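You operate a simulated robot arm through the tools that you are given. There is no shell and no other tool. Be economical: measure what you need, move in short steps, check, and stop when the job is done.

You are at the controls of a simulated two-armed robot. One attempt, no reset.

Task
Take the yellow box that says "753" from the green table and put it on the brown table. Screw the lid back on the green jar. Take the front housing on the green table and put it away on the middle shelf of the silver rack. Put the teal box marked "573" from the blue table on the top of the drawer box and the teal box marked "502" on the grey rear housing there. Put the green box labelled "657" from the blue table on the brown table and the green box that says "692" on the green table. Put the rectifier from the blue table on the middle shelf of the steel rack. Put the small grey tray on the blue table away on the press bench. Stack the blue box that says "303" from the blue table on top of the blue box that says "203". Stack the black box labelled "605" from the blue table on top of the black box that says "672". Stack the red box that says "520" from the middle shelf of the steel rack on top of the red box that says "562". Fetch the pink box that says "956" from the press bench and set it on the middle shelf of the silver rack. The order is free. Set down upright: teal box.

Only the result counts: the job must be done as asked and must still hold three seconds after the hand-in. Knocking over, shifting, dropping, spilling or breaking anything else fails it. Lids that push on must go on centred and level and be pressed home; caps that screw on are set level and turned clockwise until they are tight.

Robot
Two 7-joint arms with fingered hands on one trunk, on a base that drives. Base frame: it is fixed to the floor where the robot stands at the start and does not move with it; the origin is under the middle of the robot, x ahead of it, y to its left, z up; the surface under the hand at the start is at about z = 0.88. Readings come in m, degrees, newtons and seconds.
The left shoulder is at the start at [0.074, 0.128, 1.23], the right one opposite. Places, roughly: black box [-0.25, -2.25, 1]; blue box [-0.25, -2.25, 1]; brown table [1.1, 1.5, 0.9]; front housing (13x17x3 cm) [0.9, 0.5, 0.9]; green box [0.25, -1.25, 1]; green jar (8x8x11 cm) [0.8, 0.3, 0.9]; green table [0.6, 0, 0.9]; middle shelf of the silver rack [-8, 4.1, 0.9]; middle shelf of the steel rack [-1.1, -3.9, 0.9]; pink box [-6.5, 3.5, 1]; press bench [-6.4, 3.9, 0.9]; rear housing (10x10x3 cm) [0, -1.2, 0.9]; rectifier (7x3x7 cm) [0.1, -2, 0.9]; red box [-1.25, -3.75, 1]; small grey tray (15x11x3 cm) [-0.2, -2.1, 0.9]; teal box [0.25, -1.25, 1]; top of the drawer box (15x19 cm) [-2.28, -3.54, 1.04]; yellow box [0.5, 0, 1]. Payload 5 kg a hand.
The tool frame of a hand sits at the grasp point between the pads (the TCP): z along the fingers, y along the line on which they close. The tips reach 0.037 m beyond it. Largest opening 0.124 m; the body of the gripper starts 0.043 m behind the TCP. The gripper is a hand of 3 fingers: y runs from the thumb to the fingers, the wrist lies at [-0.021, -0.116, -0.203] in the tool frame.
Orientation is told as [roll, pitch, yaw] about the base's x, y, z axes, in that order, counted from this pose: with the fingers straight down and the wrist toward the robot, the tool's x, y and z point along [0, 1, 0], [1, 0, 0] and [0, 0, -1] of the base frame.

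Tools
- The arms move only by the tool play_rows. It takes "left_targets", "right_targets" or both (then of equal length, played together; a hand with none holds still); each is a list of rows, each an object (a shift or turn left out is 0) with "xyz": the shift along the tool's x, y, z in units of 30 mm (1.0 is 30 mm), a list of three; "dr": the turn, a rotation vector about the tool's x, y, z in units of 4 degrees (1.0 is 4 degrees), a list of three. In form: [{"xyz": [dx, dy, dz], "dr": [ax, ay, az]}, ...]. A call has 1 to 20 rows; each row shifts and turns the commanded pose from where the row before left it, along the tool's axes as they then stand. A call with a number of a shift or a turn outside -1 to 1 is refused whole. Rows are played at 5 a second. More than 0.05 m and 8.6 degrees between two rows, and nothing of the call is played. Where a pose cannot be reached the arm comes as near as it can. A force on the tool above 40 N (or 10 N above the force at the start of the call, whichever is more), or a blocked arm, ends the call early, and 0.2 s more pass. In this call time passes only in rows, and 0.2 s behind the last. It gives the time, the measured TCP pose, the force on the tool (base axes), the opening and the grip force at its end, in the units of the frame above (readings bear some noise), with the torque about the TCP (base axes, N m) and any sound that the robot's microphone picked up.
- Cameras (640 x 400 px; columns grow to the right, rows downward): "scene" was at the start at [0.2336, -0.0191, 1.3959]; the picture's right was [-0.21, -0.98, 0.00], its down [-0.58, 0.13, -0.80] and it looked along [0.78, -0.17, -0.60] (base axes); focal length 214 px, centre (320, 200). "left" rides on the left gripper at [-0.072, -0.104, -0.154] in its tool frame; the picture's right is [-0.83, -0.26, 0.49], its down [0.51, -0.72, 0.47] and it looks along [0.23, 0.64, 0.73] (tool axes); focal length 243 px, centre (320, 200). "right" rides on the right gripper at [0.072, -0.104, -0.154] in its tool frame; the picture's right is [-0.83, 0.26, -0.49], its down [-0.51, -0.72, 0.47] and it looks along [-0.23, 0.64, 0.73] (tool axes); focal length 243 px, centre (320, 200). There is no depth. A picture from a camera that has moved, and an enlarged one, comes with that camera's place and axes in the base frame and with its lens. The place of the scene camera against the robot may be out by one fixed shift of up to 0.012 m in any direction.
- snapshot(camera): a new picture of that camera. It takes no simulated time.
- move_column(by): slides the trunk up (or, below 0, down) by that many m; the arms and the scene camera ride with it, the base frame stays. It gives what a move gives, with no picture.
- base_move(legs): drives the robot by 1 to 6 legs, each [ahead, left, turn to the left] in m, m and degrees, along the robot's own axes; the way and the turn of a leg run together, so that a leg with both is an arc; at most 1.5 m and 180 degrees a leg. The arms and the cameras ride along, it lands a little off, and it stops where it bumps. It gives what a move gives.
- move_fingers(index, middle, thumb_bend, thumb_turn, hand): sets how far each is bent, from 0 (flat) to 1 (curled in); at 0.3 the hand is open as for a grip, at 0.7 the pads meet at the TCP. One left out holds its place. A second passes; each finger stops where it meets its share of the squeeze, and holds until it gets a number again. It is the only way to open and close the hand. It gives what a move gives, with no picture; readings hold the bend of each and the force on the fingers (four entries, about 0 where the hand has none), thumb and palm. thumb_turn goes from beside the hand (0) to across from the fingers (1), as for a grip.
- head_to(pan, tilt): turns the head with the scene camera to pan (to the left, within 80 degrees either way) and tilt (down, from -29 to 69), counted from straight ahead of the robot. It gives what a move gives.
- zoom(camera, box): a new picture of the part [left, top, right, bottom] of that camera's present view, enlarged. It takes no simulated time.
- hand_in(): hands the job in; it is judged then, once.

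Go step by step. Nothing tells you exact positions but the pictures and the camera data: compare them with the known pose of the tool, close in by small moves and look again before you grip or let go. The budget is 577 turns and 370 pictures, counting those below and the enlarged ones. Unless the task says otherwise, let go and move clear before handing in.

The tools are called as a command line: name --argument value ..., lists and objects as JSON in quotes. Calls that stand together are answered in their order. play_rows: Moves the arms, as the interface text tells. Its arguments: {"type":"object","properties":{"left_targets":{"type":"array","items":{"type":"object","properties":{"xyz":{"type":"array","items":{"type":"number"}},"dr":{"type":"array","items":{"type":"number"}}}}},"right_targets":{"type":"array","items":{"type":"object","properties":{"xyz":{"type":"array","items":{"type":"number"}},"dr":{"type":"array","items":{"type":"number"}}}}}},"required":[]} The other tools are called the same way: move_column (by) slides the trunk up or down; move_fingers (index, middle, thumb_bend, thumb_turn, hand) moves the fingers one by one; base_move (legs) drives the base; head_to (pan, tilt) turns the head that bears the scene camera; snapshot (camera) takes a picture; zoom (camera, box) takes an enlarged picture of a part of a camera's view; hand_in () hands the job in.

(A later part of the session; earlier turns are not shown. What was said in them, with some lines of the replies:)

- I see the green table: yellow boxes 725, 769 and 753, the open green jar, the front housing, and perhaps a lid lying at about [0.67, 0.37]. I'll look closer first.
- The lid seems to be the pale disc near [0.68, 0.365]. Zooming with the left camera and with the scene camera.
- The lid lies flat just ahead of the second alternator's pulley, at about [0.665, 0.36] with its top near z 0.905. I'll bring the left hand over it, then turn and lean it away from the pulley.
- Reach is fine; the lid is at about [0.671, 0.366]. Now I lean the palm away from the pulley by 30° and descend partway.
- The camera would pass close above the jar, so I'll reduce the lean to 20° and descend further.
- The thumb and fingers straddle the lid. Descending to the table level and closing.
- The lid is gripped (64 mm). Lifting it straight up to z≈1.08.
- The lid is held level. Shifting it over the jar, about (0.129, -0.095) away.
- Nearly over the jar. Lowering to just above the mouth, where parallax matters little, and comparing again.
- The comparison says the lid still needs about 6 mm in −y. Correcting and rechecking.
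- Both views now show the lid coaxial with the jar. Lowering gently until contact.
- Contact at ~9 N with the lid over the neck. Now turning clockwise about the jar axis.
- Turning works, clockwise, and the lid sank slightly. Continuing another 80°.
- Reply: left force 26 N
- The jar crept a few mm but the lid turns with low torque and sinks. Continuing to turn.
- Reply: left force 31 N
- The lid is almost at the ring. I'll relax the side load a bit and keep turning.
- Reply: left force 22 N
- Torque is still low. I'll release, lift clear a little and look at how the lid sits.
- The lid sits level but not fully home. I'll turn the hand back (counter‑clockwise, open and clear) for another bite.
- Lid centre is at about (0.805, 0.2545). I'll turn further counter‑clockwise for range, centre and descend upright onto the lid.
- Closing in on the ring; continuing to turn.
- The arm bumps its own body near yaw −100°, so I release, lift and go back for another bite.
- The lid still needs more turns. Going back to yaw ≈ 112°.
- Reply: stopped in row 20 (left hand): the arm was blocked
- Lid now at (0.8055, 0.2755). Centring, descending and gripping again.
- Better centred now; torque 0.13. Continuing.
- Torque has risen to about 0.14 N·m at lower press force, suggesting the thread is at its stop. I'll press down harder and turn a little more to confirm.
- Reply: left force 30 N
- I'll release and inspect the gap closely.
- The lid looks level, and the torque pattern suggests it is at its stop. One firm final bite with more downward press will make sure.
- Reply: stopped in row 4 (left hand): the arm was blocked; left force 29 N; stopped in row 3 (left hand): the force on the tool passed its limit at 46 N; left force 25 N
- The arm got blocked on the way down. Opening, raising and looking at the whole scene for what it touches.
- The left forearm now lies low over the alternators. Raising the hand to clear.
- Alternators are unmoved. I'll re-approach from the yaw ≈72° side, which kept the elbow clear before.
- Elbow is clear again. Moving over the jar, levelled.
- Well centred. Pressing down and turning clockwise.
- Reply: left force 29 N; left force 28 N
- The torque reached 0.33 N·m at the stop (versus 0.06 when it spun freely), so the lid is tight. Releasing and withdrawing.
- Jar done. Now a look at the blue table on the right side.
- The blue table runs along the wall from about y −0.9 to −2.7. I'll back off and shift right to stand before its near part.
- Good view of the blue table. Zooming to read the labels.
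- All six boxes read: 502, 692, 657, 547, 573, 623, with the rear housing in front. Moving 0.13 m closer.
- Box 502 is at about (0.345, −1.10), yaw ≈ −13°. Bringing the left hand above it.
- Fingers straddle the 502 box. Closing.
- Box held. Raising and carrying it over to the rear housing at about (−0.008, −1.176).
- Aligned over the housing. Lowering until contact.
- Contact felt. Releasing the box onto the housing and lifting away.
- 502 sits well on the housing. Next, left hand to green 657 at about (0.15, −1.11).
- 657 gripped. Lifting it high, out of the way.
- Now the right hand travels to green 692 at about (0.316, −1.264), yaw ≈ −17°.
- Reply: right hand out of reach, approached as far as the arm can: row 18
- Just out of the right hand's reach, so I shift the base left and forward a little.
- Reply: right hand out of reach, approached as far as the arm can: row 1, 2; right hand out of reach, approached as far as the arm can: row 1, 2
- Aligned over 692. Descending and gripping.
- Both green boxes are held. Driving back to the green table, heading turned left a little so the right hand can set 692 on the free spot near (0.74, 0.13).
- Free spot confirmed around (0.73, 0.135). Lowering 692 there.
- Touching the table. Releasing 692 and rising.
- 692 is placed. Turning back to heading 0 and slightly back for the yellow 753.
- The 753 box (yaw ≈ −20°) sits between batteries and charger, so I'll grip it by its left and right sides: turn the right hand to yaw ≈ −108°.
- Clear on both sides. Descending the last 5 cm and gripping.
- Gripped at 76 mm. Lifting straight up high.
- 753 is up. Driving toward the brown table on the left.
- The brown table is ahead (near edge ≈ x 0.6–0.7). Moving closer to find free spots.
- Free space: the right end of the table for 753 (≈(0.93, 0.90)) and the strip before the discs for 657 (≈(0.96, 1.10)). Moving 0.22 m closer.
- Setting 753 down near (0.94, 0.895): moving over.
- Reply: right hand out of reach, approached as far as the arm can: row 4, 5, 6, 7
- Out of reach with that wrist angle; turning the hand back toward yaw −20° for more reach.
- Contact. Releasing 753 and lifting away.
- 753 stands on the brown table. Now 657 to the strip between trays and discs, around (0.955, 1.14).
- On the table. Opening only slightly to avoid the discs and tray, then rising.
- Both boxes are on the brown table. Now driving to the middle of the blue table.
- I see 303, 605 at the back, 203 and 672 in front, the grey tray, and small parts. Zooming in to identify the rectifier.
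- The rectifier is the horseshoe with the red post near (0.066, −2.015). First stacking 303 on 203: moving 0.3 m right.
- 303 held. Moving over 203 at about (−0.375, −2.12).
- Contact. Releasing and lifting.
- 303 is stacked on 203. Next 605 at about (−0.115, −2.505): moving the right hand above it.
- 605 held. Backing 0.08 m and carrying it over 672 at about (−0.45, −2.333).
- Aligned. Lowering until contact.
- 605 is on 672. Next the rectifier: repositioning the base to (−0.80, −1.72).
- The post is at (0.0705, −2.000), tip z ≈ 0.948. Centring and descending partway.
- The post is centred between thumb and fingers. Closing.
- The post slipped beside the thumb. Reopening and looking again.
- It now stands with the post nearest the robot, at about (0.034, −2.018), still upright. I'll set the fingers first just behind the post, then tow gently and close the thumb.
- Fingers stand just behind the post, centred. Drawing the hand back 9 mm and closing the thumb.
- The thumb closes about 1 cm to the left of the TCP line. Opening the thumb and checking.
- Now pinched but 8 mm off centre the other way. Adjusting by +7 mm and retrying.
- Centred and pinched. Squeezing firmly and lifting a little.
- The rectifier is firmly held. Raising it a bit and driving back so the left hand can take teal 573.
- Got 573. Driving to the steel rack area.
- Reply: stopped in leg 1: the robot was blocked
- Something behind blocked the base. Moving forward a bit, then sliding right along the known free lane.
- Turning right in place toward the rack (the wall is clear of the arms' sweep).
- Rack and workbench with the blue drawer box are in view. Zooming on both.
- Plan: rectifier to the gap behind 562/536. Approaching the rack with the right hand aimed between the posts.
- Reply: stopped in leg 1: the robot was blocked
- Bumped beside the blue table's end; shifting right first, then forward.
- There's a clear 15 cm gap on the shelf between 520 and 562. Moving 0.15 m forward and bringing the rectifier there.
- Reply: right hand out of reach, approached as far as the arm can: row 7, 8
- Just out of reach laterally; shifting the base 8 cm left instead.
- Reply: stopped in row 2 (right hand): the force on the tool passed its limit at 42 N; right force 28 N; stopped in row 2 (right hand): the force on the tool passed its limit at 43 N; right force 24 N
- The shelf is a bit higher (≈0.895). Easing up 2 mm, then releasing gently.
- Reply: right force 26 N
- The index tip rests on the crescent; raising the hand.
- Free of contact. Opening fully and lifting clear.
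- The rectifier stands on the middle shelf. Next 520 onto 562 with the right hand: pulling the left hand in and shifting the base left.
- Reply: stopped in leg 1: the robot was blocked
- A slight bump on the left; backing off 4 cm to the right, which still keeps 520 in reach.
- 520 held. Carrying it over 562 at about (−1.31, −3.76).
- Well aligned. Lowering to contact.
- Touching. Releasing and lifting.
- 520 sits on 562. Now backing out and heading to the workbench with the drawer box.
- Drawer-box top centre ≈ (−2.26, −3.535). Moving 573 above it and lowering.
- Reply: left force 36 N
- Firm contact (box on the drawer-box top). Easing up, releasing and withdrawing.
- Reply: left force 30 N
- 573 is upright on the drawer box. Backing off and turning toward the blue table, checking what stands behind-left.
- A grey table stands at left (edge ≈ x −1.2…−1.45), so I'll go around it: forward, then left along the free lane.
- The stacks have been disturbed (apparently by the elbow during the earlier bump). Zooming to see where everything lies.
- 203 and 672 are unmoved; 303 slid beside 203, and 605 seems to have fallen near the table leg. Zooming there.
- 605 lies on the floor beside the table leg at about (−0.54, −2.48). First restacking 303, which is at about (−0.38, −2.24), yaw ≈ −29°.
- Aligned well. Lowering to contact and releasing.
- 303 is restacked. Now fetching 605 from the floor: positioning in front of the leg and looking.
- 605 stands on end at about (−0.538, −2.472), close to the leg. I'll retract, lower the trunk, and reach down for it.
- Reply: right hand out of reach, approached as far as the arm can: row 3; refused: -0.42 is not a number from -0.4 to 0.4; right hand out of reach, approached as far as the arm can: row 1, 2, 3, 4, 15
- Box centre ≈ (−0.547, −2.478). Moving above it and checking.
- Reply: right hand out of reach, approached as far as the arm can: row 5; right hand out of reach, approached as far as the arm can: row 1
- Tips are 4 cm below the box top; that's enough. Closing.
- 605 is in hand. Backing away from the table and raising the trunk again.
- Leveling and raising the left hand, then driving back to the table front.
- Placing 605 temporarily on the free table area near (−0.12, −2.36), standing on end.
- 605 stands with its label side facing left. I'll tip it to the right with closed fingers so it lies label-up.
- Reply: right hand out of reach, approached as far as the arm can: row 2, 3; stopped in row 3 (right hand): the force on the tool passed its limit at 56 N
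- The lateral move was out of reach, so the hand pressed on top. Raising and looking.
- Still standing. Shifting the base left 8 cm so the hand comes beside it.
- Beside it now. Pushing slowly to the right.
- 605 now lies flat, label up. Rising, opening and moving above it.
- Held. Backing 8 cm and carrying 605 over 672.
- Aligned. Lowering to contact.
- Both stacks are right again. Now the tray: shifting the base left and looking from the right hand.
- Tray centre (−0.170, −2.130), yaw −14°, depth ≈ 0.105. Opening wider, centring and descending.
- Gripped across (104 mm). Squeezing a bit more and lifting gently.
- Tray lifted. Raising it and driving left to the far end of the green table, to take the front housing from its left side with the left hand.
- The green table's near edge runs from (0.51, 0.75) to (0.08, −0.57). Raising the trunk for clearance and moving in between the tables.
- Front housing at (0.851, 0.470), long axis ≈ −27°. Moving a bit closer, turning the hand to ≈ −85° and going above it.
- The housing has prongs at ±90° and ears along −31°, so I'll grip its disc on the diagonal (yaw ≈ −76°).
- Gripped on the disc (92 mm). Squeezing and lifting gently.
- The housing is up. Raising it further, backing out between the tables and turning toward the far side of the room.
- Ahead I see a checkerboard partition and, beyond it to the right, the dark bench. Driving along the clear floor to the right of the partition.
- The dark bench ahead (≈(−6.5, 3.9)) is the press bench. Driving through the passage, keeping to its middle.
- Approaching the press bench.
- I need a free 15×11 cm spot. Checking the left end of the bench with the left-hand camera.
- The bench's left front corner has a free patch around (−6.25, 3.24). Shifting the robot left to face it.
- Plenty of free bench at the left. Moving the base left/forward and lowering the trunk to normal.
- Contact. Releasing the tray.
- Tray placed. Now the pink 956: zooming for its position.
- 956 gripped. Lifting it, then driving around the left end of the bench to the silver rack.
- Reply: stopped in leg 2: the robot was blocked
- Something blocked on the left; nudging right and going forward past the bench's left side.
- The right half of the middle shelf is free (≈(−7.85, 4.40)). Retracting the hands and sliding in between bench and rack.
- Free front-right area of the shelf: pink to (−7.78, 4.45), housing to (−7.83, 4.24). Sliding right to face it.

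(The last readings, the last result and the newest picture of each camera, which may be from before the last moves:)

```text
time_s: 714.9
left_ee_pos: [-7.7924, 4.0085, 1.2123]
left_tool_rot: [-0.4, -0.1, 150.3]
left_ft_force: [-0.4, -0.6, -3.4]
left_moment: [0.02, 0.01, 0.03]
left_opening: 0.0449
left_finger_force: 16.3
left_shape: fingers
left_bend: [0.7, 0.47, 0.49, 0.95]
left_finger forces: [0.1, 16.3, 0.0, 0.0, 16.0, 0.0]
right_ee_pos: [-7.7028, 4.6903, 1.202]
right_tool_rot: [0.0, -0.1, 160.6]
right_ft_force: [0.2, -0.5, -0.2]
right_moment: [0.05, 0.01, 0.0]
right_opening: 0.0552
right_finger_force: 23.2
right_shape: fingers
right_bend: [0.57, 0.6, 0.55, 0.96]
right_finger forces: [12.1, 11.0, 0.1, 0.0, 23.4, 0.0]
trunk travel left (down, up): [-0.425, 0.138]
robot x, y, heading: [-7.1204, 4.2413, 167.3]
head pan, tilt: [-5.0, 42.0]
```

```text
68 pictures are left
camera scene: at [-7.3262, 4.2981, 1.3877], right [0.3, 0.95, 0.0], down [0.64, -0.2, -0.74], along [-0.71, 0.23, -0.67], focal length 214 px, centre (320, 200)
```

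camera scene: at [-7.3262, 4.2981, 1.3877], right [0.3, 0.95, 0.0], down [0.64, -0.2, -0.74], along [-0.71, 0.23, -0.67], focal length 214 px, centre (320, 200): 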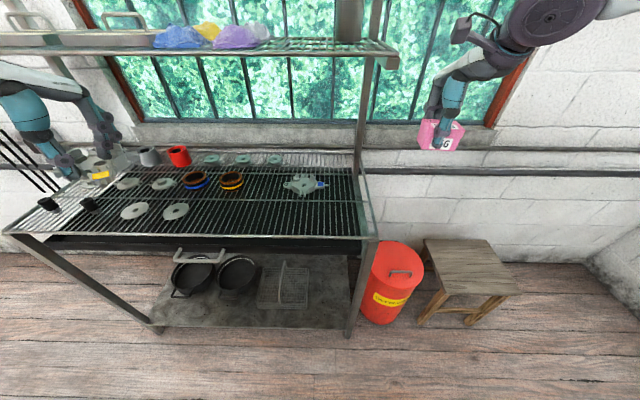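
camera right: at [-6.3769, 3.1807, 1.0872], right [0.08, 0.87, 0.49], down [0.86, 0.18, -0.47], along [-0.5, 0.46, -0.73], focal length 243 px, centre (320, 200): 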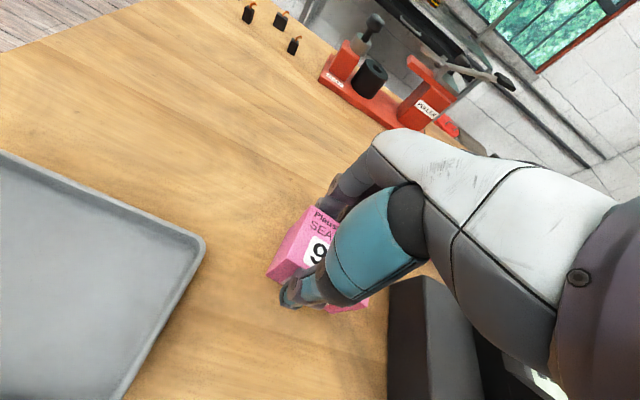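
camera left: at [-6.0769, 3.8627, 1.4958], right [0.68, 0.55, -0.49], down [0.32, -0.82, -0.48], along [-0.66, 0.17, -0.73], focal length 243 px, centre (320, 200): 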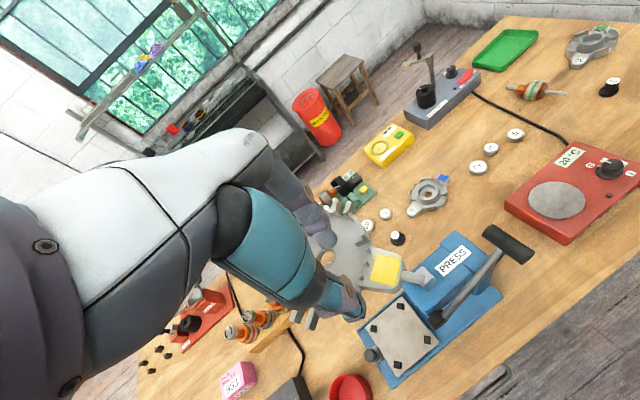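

Moving the pink box over its spot on the right part of the shelf.

play_rows --right_targets '[{"xyz": [0.89, -0.04, 0]}, {"xyz": [0.89, -0.04, 0]}, {"xyz": [0.89, -0.04, 0]}, {"xyz": [0.89, -0.04, 0]}, {"xyz": [0.89, -0.04, 0]}, {"xyz": [0.89, -0.04, 0]}, {"xyz": [0.89, -0.04, 0]}, {"xyz": [0.89, -0.04, 0]}, {"xyz": [0, 0, 1]}, {"xyz": [0, 0, 1]}, {"xyz": [0, 0, 1]}, {"xyz": [0, 0, 1]}, {"xyz": [0, 0, 1]}]'

snapshot --camera "scene"

snapshot --camera "right"

```text
time_s: 717.7
left_ee_pos: [-7.794, 4.0086, 1.2117]
left_tool_rot: [-0.4, 0.0, 150.4]
left_ft_force: [0.0, -0.7, -3.8]
left_moment: [0.03, 0.0, 0.03]
left_opening: 0.0444
left_finger_force: 16.4
left_shape: fingers
left_bend: [0.7, 0.47, 0.49, 0.95]
left_finger forces: [0.0, 16.3, 0.0, 0.0, 15.9, 0.1]
right_ee_pos: [-7.7657, 4.486, 1.0511]
right_tool_rot: [0.1, -0.1, 160.6]
right_ft_force: [0.5, 0.7, -1.3]
right_moment: [0.0, -0.01, -0.02]
right_opening: 0.0546
right_finger_force: 23.7
right_shape: fingers
right_bend: [0.57, 0.6, 0.55, 0.95]
right_finger forces: [12.2, 11.0, 0.1, 0.0, 23.2, 0.0]
trunk travel left (down, up): [-0.425, 0.138]
robot x, y, heading: [-7.1182, 4.2387, 167.5]
head pan, tilt: [-5.0, 42.0]
```

```text
67 pictures are left
camera scene: at [-7.3276, 4.2986, 1.3874], right [0.3, 0.95, 0.0], down [0.64, -0.2, -0.74], along [-0.71, 0.22, -0.67], focal length 214 px, centre (320, 200)
```

scene: 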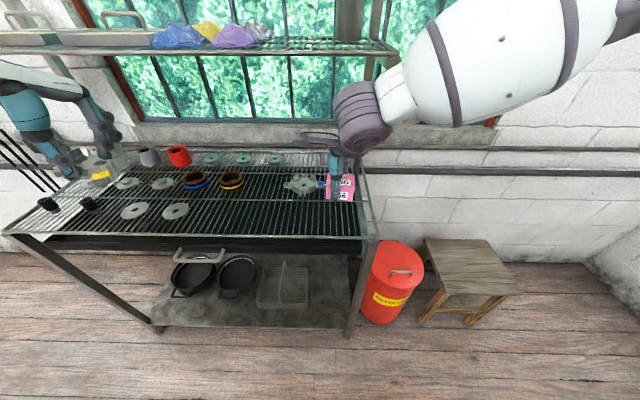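

```text
66 pictures are left
camera right: at [-7.6921, 4.3822, 1.206], right [0.03, 0.87, 0.49], down [0.85, 0.24, -0.47], along [-0.53, 0.43, -0.73], focal length 243 px, centre (320, 200)
```

right: 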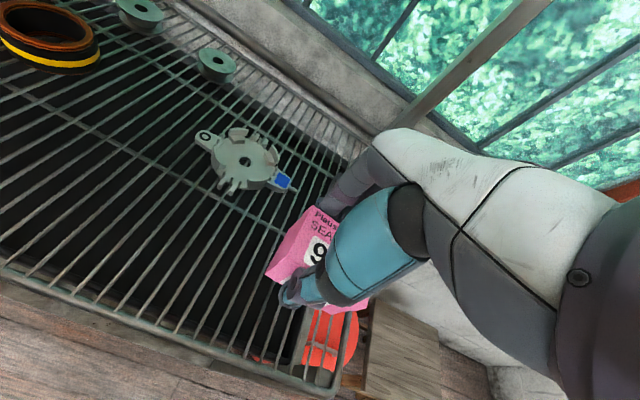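

play_rows --right_targets '[{"xyz": [0, 0, 1]}, {"xyz": [0, 0, 1]}, {"xyz": [0, 0, 0.4]}, {"xyz": [0, 0, 0.2]}, {"xyz": [0, 0, 0.2]}]'

play_rows --right_targets '[{"xyz": [0, 0, 0.2]}, {"xyz": [0, 0, 0.2]}]'

```text
time_s: 718.9
left_ee_pos: [-7.793, 4.0081, 1.2128]
left_tool_rot: [-0.4, -0.1, 150.4]
left_ft_force: [-1.2, -0.2, -4.1]
left_moment: [-0.04, -0.01, 0.03]
left_opening: 0.0449
left_finger_force: 15.6
left_shape: fingers
left_bend: [0.7, 0.47, 0.49, 0.95]
left_finger forces: [0.0, 16.1, 0.0, 0.0, 16.0, 0.0]
right_ee_pos: [-7.7633, 4.4856, 0.9681]
right_tool_rot: [0.0, -0.2, 160.6]
right_ft_force: [1.3, -0.1, 0.2]
right_moment: [0.03, -0.01, -0.01]
right_opening: 0.0547
right_finger_force: 22.9
right_shape: fingers
right_bend: [0.57, 0.6, 0.55, 0.95]
right_finger forces: [12.2, 11.0, 0.0, 0.1, 23.2, 0.0]
trunk travel left (down, up): [-0.425, 0.138]
robot x, y, heading: [-7.1206, 4.2433, 167.4]
head pan, tilt: [-5.0, 42.0]
```

```text
time_s: 719.5
left_ee_pos: [-7.7899, 4.0072, 1.2145]
left_tool_rot: [-0.4, -0.3, 150.5]
left_ft_force: [0.4, 0.6, -3.5]
left_moment: [-0.01, 0.0, 0.0]
left_opening: 0.0446
left_finger_force: 16.0
left_shape: fingers
left_bend: [0.7, 0.47, 0.49, 0.95]
left_finger forces: [0.0, 16.1, 0.0, 0.1, 16.0, 0.0]
right_ee_pos: [-7.7638, 4.485, 0.9605]
right_tool_rot: [0.2, -0.6, 160.6]
right_ft_force: [-2.3, 0.7, 27.4]
right_moment: [0.04, 0.12, 0.04]
right_opening: 0.0551
right_finger_force: 27.3
right_shape: fingers
right_bend: [0.57, 0.6, 0.56, 0.95]
right_finger forces: [14.6, 14.2, 0.0, 0.0, 25.6, 0.0]
trunk travel left (down, up): [-0.425, 0.138]
robot x, y, heading: [-7.1185, 4.2411, 167.4]
head pan, tilt: [-5.0, 42.0]
```

Contact with the shelf. Easing up, releasing and rising.

play_rows --right_targets '[{"xyz": [0, 0, -0.12]}]'

move_fingers --hand "right" --index 0.3 --middle 0.3 --thumb_bend 0.3

play_rows --right_targets '[{"xyz": [0, 0, -1]}, {"xyz": [0, 0, -1]}, {"xyz": [0, 0, -1]}, {"xyz": [0, 0, -1]}, {"xyz": [0, 0, -1]}, {"xyz": [0, 0, -1]}, {"xyz": [-1, -0.5, -1]}, {"xyz": [-1, -0.5, 0]}, {"xyz": [-1, -0.5, 0]}, {"xyz": [-1, -0.5, 0]}, {"xyz": [-1, -0.5, 0]}]'

snapshot --camera "scene"

snapshot --camera "left"

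```text
time_s: 719.9
left_ee_pos: [-7.7917, 4.0067, 1.212]
left_tool_rot: [-0.4, -0.2, 150.4]
left_ft_force: [0.7, 0.7, -4.1]
left_moment: [-0.01, -0.01, 0.0]
left_opening: 0.0446
left_finger_force: 15.5
left_shape: fingers
left_bend: [0.7, 0.47, 0.49, 0.95]
left_finger forces: [0.0, 16.0, 0.1, 0.0, 16.0, 0.0]
right_ee_pos: [-7.7627, 4.4848, 0.9606]
right_tool_rot: [0.1, -0.2, 160.6]
right_ft_force: [-6.9, -1.2, 20.4]
right_moment: [0.16, 0.5, 0.05]
right_opening: 0.0547
right_finger_force: 27.4
right_shape: fingers
right_bend: [0.57, 0.6, 0.56, 0.95]
right_finger forces: [15.4, 14.9, 0.0, 0.1, 24.6, 0.1]
trunk travel left (down, up): [-0.425, 0.138]
robot x, y, heading: [-7.1224, 4.2446, 167.3]
head pan, tilt: [-5.0, 42.0]
```

```text
time_s: 720.9
left_ee_pos: [-7.7922, 4.0089, 1.2121]
left_tool_rot: [-0.5, -0.1, 150.4]
left_ft_force: [0.1, -0.1, -3.5]
left_moment: [-0.01, -0.01, -0.01]
left_opening: 0.0445
left_finger_force: 15.9
left_shape: fingers
left_bend: [0.7, 0.47, 0.49, 0.95]
left_finger forces: [0.1, 16.0, 0.0, 0.1, 16.0, 0.0]
right_ee_pos: [-7.7624, 4.4861, 0.9606]
right_tool_rot: [0.1, -0.1, 160.6]
right_ft_force: [0.1, -0.5, -0.3]
right_moment: [0.04, -0.01, 0.0]
right_opening: 0.1282
right_finger_force: 0.0
right_shape: fingers
right_bend: [0.3, 0.3, 0.3, 0.97]
right_finger forces: [0.0, 0.0, 0.1, 0.0, 0.0, 0.0]
trunk travel left (down, up): [-0.425, 0.138]
robot x, y, heading: [-7.1226, 4.2428, 167.2]
head pan, tilt: [-5.0, 42.0]
```

```text
time_s: 723.3
left_ee_pos: [-7.7907, 4.0099, 1.2133]
left_tool_rot: [-0.3, -0.1, 150.5]
left_ft_force: [-0.1, 0.1, -3.0]
left_moment: [-0.03, 0.0, 0.02]
left_opening: 0.0449
left_finger_force: 15.9
left_shape: fingers
left_bend: [0.7, 0.47, 0.49, 0.95]
left_finger forces: [0.0, 16.1, 0.0, 0.1, 16.1, 0.1]
right_ee_pos: [-7.6391, 4.6031, 1.1705]
right_tool_rot: [0.2, -0.2, 160.7]
right_ft_force: [0.0, -0.3, -0.9]
right_moment: [-0.03, 0.04, -0.01]
right_opening: 0.1283
right_finger_force: 0.0
right_shape: fingers
right_bend: [0.3, 0.3, 0.3, 0.97]
right_finger forces: [0.0, 0.1, 0.1, 0.0, 0.1, 0.1]
trunk travel left (down, up): [-0.425, 0.138]
robot x, y, heading: [-7.1229, 4.2485, 167.2]
head pan, tilt: [-5.0, 42.0]
```

```text
65 pictures are left
camera scene: at [-7.324, 4.2997, 1.3879], right [0.3, 0.95, 0.0], down [0.64, -0.2, -0.74], along [-0.71, 0.22, -0.67], focal length 214 px, centre (320, 200)
```

scene: 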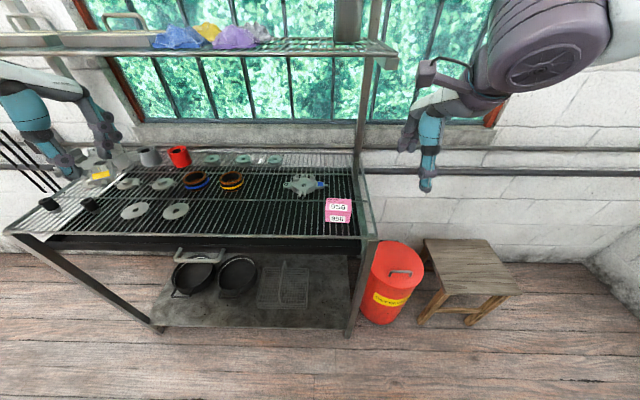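

```text
64 pictures are left
camera left: at [-7.664, 4.0206, 1.3674], right [0.64, 0.6, -0.49], down [0.38, -0.79, -0.48], along [-0.67, 0.12, -0.73], focal length 243 px, centre (320, 200)
```

left: 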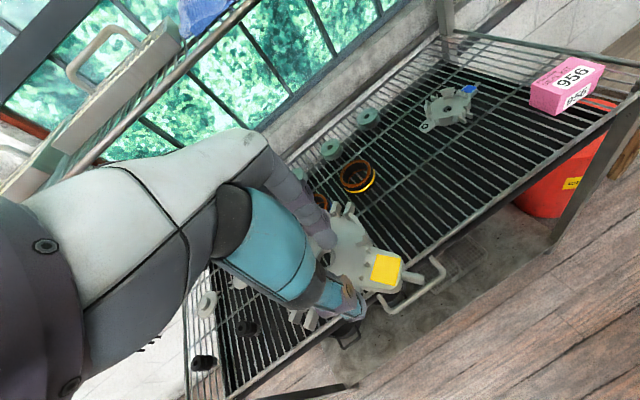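

956 stands on the shelf (shelf z ≈ 0.907). Now bringing the housing over (−7.855, 4.25).

play_rows --left_targets '[{"xyz": [-1, 0.85, 0]}, {"xyz": [-1, 0.85, 0]}, {"xyz": [-1, 0.85, 0]}, {"xyz": [-1, 0.85, 0]}, {"xyz": [-1, 0.85, 0]}, {"xyz": [-1, 0.95, 0]}, {"xyz": [-0.2, 0.6, 0]}, {"xyz": [0, 0, 1]}, {"xyz": [0, 0, 1]}, {"xyz": [0, 0, 1]}, {"xyz": [0, 0, 1]}, {"xyz": [0, 0, 1]}]'

snapshot --camera "left"

snapshot --camera "scene"

```text
time_s: 725.9
left_ee_pos: [-7.8522, 4.2568, 1.0631]
left_tool_rot: [-0.5, -0.2, 150.5]
left_ft_force: [0.5, -1.0, -3.6]
left_moment: [0.03, -0.03, -0.02]
left_opening: 0.0447
left_finger_force: 16.2
left_shape: fingers
left_bend: [0.7, 0.47, 0.49, 0.95]
left_finger forces: [0.0, 15.9, 0.1, 0.0, 15.7, 0.0]
right_ee_pos: [-7.6421, 4.601, 1.1693]
right_tool_rot: [0.0, -0.1, 160.5]
right_ft_force: [-0.8, 0.0, -0.1]
right_moment: [0.03, -0.01, 0.01]
right_opening: 0.1284
right_finger_force: 0.1
right_shape: fingers
right_bend: [0.3, 0.3, 0.3, 0.97]
right_finger forces: [0.1, 0.0, 0.1, 0.0, 0.1, 0.0]
trunk travel left (down, up): [-0.425, 0.138]
robot x, y, heading: [-7.1202, 4.2441, 167.3]
head pan, tilt: [-5.0, 42.0]
```

```text
63 pictures are left
camera left: at [-7.7251, 4.268, 1.2172], right [0.64, 0.6, -0.49], down [0.38, -0.79, -0.48], along [-0.67, 0.12, -0.73], focal length 243 px, centre (320, 200)
```

left: 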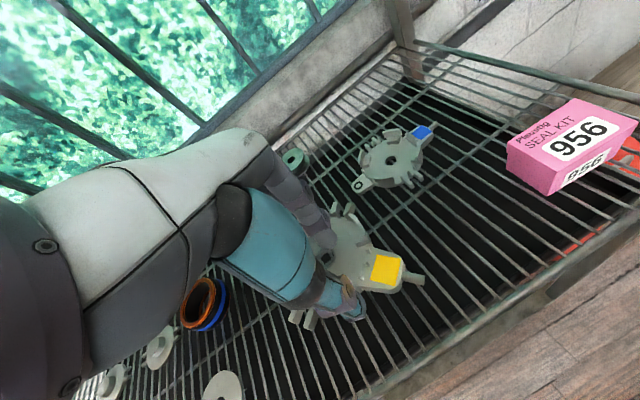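

```text
62 pictures are left
camera scene: at [-7.3266, 4.2978, 1.3876], right [0.3, 0.95, 0.0], down [0.64, -0.2, -0.74], along [-0.71, 0.23, -0.67], focal length 214 px, centre (320, 200)
```

scene: 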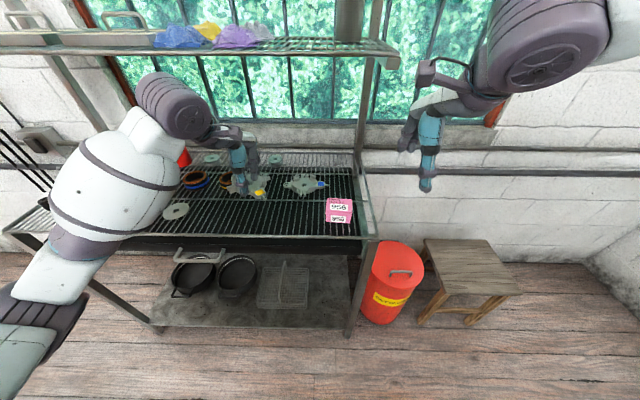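

Clear of the neighbours. Lowering the housing to the shelf.

play_rows --left_targets '[{"xyz": [0, 0, 1]}, {"xyz": [0, 0, 1]}, {"xyz": [0, 0, 0.8]}, {"xyz": [0, 0, 0.3]}]'

play_rows --left_targets '[{"xyz": [0, 0, 0.2]}, {"xyz": [0, 0, 0.15]}]'

```text
time_s: 726.9
left_ee_pos: [-7.8523, 4.258, 0.9706]
left_tool_rot: [-0.5, 0.0, 150.5]
left_ft_force: [0.0, 0.1, -4.0]
left_moment: [0.01, -0.03, -0.02]
left_opening: 0.0446
left_finger_force: 15.6
left_shape: fingers
left_bend: [0.7, 0.47, 0.49, 0.95]
left_finger forces: [0.1, 15.7, 0.1, 0.0, 15.6, 0.0]
right_ee_pos: [-7.6423, 4.602, 1.1686]
right_tool_rot: [0.2, -0.1, 160.5]
right_ft_force: [0.0, 0.2, -0.7]
right_moment: [-0.03, 0.0, 0.02]
right_opening: 0.1286
right_finger_force: 0.1
right_shape: fingers
right_bend: [0.3, 0.3, 0.3, 0.97]
right_finger forces: [0.0, 0.0, 0.1, 0.1, 0.1, 0.0]
trunk travel left (down, up): [-0.425, 0.138]
robot x, y, heading: [-7.1212, 4.2464, 167.4]
head pan, tilt: [-5.0, 42.0]
```

```text
time_s: 727.5
left_ee_pos: [-7.8515, 4.2587, 0.9603]
left_tool_rot: [-0.4, -0.2, 150.4]
left_ft_force: [-0.2, 0.1, -1.1]
left_moment: [0.09, 0.15, 0.06]
left_opening: 0.0448
left_finger_force: 16.1
left_shape: fingers
left_bend: [0.7, 0.47, 0.49, 0.95]
left_finger forces: [0.0, 16.0, 0.0, 0.0, 16.1, 0.1]
right_ee_pos: [-7.6422, 4.6012, 1.1701]
right_tool_rot: [0.2, -0.1, 160.7]
right_ft_force: [-0.2, -0.1, 1.3]
right_moment: [0.02, -0.04, 0.02]
right_opening: 0.1286
right_finger_force: 0.1
right_shape: fingers
right_bend: [0.3, 0.3, 0.3, 0.97]
right_finger forces: [0.0, 0.0, 0.1, 0.0, 0.0, 0.1]
trunk travel left (down, up): [-0.425, 0.138]
robot x, y, heading: [-7.1222, 4.2434, 167.4]
head pan, tilt: [-5.0, 42.0]
```

play_rows --left_targets '[{"xyz": [0, 0, 0.12]}]'

move_fingers --hand "left" --index 0.3 --middle 0.3 --thumb_bend 0.3

play_rows --left_targets '[{"xyz": [0, 0, -0.5]}, {"xyz": [0, 0, -1]}, {"xyz": [0, 0, -1]}, {"xyz": [0, 0, -1]}, {"xyz": [0, 0, -1]}, {"xyz": [0, 0, -1]}, {"xyz": [0, 0, -1]}]'

snapshot --camera "left"

```text
time_s: 727.9
left_ee_pos: [-7.8498, 4.2575, 0.9592]
left_tool_rot: [-0.3, -0.3, 150.3]
left_ft_force: [-1.0, 0.2, 7.2]
left_moment: [0.18, 0.65, -0.01]
left_opening: 0.0444
left_finger_force: 17.1
left_shape: fingers
left_bend: [0.7, 0.46, 0.49, 0.95]
left_finger forces: [0.1, 17.4, 0.0, 0.0, 16.6, 0.0]
right_ee_pos: [-7.6402, 4.602, 1.1693]
right_tool_rot: [0.1, -0.3, 160.7]
right_ft_force: [0.7, -0.9, 0.1]
right_moment: [-0.02, 0.0, -0.02]
right_opening: 0.1286
right_finger_force: 0.0
right_shape: fingers
right_bend: [0.3, 0.3, 0.3, 0.97]
right_finger forces: [0.1, 0.0, 0.1, 0.0, 0.0, 0.1]
trunk travel left (down, up): [-0.425, 0.138]
robot x, y, heading: [-7.1189, 4.2413, 167.7]
head pan, tilt: [-5.0, 42.0]
```

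```text
time_s: 728.9
left_ee_pos: [-7.8511, 4.2583, 0.9569]
left_tool_rot: [-0.4, 0.0, 150.5]
left_ft_force: [-2.2, 0.3, -0.4]
left_moment: [-0.01, 0.0, 0.01]
left_opening: 0.1284
left_finger_force: 0.3
left_shape: fingers
left_bend: [0.3, 0.29, 0.3, 0.97]
left_finger forces: [0.0, 1.0, 0.0, 0.0, 0.0, 0.0]
right_ee_pos: [-7.6427, 4.6011, 1.1697]
right_tool_rot: [0.1, -0.1, 160.6]
right_ft_force: [1.0, -0.5, 0.4]
right_moment: [0.01, -0.01, -0.01]
right_opening: 0.1286
right_finger_force: 0.1
right_shape: fingers
right_bend: [0.3, 0.3, 0.3, 0.97]
right_finger forces: [0.0, 0.0, 0.0, 0.0, 0.1, 0.0]
trunk travel left (down, up): [-0.425, 0.138]
robot x, y, heading: [-7.1185, 4.2445, 167.4]
head pan, tilt: [-5.0, 42.0]
```

```text
time_s: 730.5
left_ee_pos: [-7.8509, 4.2563, 1.1532]
left_tool_rot: [-0.4, -0.2, 150.4]
left_ft_force: [0.5, -0.2, -0.1]
left_moment: [-0.01, 0.01, -0.02]
left_opening: 0.1283
left_finger_force: 0.0
left_shape: fingers
left_bend: [0.3, 0.3, 0.3, 0.97]
left_finger forces: [0.0, 0.1, 0.0, 0.1, 0.0, 0.0]
right_ee_pos: [-7.6408, 4.6028, 1.1695]
right_tool_rot: [0.1, -0.1, 160.6]
right_ft_force: [-0.3, -0.5, 0.0]
right_moment: [0.04, 0.02, 0.0]
right_opening: 0.1285
right_finger_force: 0.0
right_shape: fingers
right_bend: [0.3, 0.3, 0.3, 0.97]
right_finger forces: [0.0, 0.0, 0.0, 0.1, 0.1, 0.0]
trunk travel left (down, up): [-0.425, 0.138]
robot x, y, heading: [-7.1163, 4.237, 167.7]
head pan, tilt: [-5.0, 42.0]
```

```text
61 pictures are left
camera left: at [-7.7255, 4.2663, 1.3069], right [0.64, 0.6, -0.49], down [0.38, -0.79, -0.48], along [-0.67, 0.12, -0.73], focal length 243 px, centre (320, 200)
```

left: 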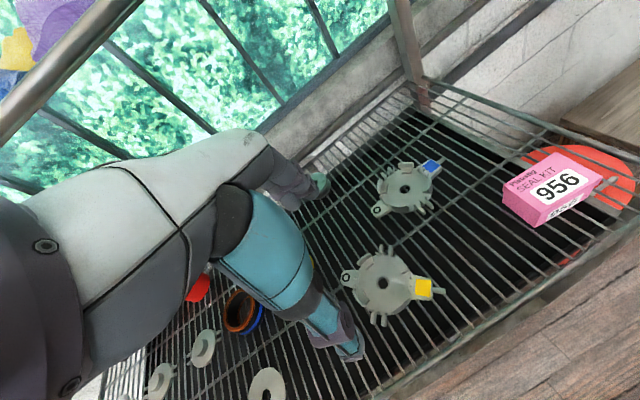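

All items are placed. Withdrawing the left hand from the rack, and glancing back toward where the base had bumped.

play_rows --left_targets '[{"xyz": [0, -0.5, -1]}, {"xyz": [0, -1, 0]}, {"xyz": [0, -1, 0]}, {"xyz": [0, -1, 0]}, {"xyz": [0, -1, 0]}, {"xyz": [0, -1, 0]}]'

snapshot --camera "scene"

head_to --pan 80 --tilt 20

snapshot --camera "scene"

```text
time_s: 731.9
left_ee_pos: [-7.7053, 4.174, 1.1813]
left_tool_rot: [-0.4, -0.3, 150.4]
left_ft_force: [0.2, -0.9, 0.2]
left_moment: [0.03, 0.05, -0.03]
left_opening: 0.1284
left_finger_force: 0.0
left_shape: fingers
left_bend: [0.3, 0.3, 0.3, 0.97]
left_finger forces: [0.0, 0.1, 0.0, 0.0, 0.0, 0.0]
right_ee_pos: [-7.6407, 4.6011, 1.1692]
right_tool_rot: [0.1, -0.2, 160.7]
right_ft_force: [-0.4, -0.1, -0.2]
right_moment: [0.04, 0.0, -0.02]
right_opening: 0.1283
right_finger_force: 0.1
right_shape: fingers
right_bend: [0.3, 0.3, 0.3, 0.97]
right_finger forces: [0.0, 0.0, 0.1, 0.0, 0.0, 0.1]
trunk travel left (down, up): [-0.425, 0.138]
robot x, y, heading: [-7.1197, 4.2391, 167.6]
head pan, tilt: [-5.0, 42.0]
```

```text
60 pictures are left
camera scene: at [-7.3247, 4.2969, 1.388], right [0.3, 0.95, 0.0], down [0.64, -0.2, -0.74], along [-0.71, 0.23, -0.67], focal length 214 px, centre (320, 200)
```

scene: 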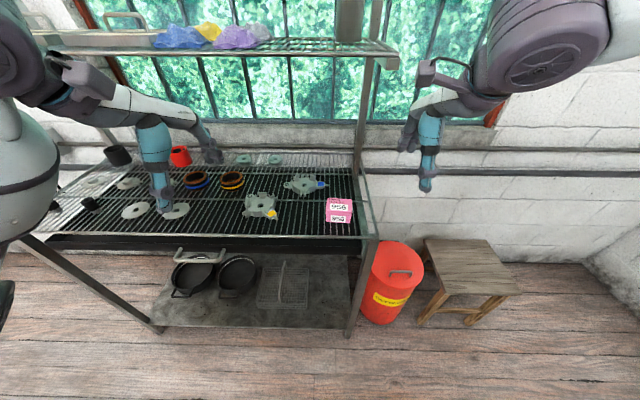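

```text
time_s: 733.5
left_ee_pos: [-7.7074, 4.1736, 1.1813]
left_tool_rot: [-0.4, -0.2, 150.5]
left_ft_force: [-0.1, -1.0, 0.3]
left_moment: [0.0, 0.02, 0.02]
left_opening: 0.1285
left_finger_force: 0.1
left_shape: fingers
left_bend: [0.3, 0.3, 0.3, 0.97]
left_finger forces: [0.0, 0.1, 0.0, 0.1, 0.0, 0.1]
right_ee_pos: [-7.6406, 4.603, 1.1697]
right_tool_rot: [0.1, -0.1, 160.6]
right_ft_force: [-1.1, -1.3, -0.5]
right_moment: [0.02, -0.02, -0.02]
right_opening: 0.1281
right_finger_force: 0.1
right_shape: fingers
right_bend: [0.3, 0.3, 0.3, 0.97]
right_finger forces: [0.0, 0.0, 0.1, 0.0, 0.1, 0.0]
trunk travel left (down, up): [-0.425, 0.138]
robot x, y, heading: [-7.1215, 4.2415, 167.2]
head pan, tilt: [80.0, 20.0]
```

```text
59 pictures are left
camera scene: at [-7.282, 4.1868, 1.422], right [-0.92, 0.39, 0.0], down [0.13, 0.32, -0.94], along [-0.36, -0.87, -0.34], focal length 214 px, centre (320, 200)
```

scene: 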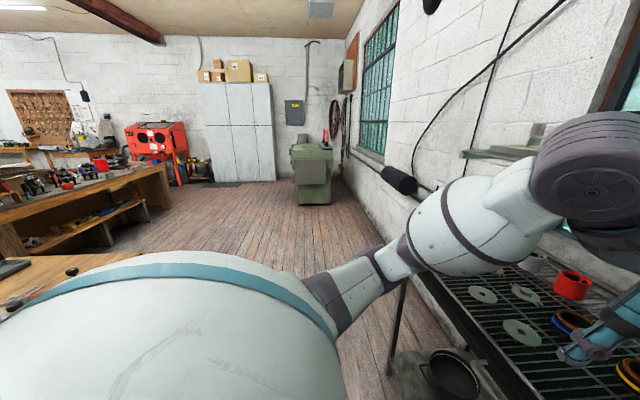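

Everything stands where it was put: the last pictures show the housing and box 956 on the silver rack, and both hands are empty and clear. Handing in.

hand_in

```text
The job is handed in.
```

I handed the job in with everything on the list placed or stacked, but three things along the way could count against it.

- **Stacks knocked off:** A bump at the end of the blue table knocked both stacks there apart. Box 303 slid off beside 203, and box 605 fell to the floor. I picked 605 up and restacked both, and 203 and 672 stayed where they were. The last pictures show both stacks in place, but the fall did happen.
- **Jar lid tightness:** The lid sits level and turned clockwise until it stopped, at about 0.33 N·m. The jar could slip on the table, so I couldn't test it any harder. The jar also crept a few centimetres while I turned the lid.
- **Other bumps:** The base also bumped the grey table, the left side of the steel rack, and something beside the press bench, probably the wooden workbench. I saw nothing displaced in the later pictures, but I didn't check each spot closely.
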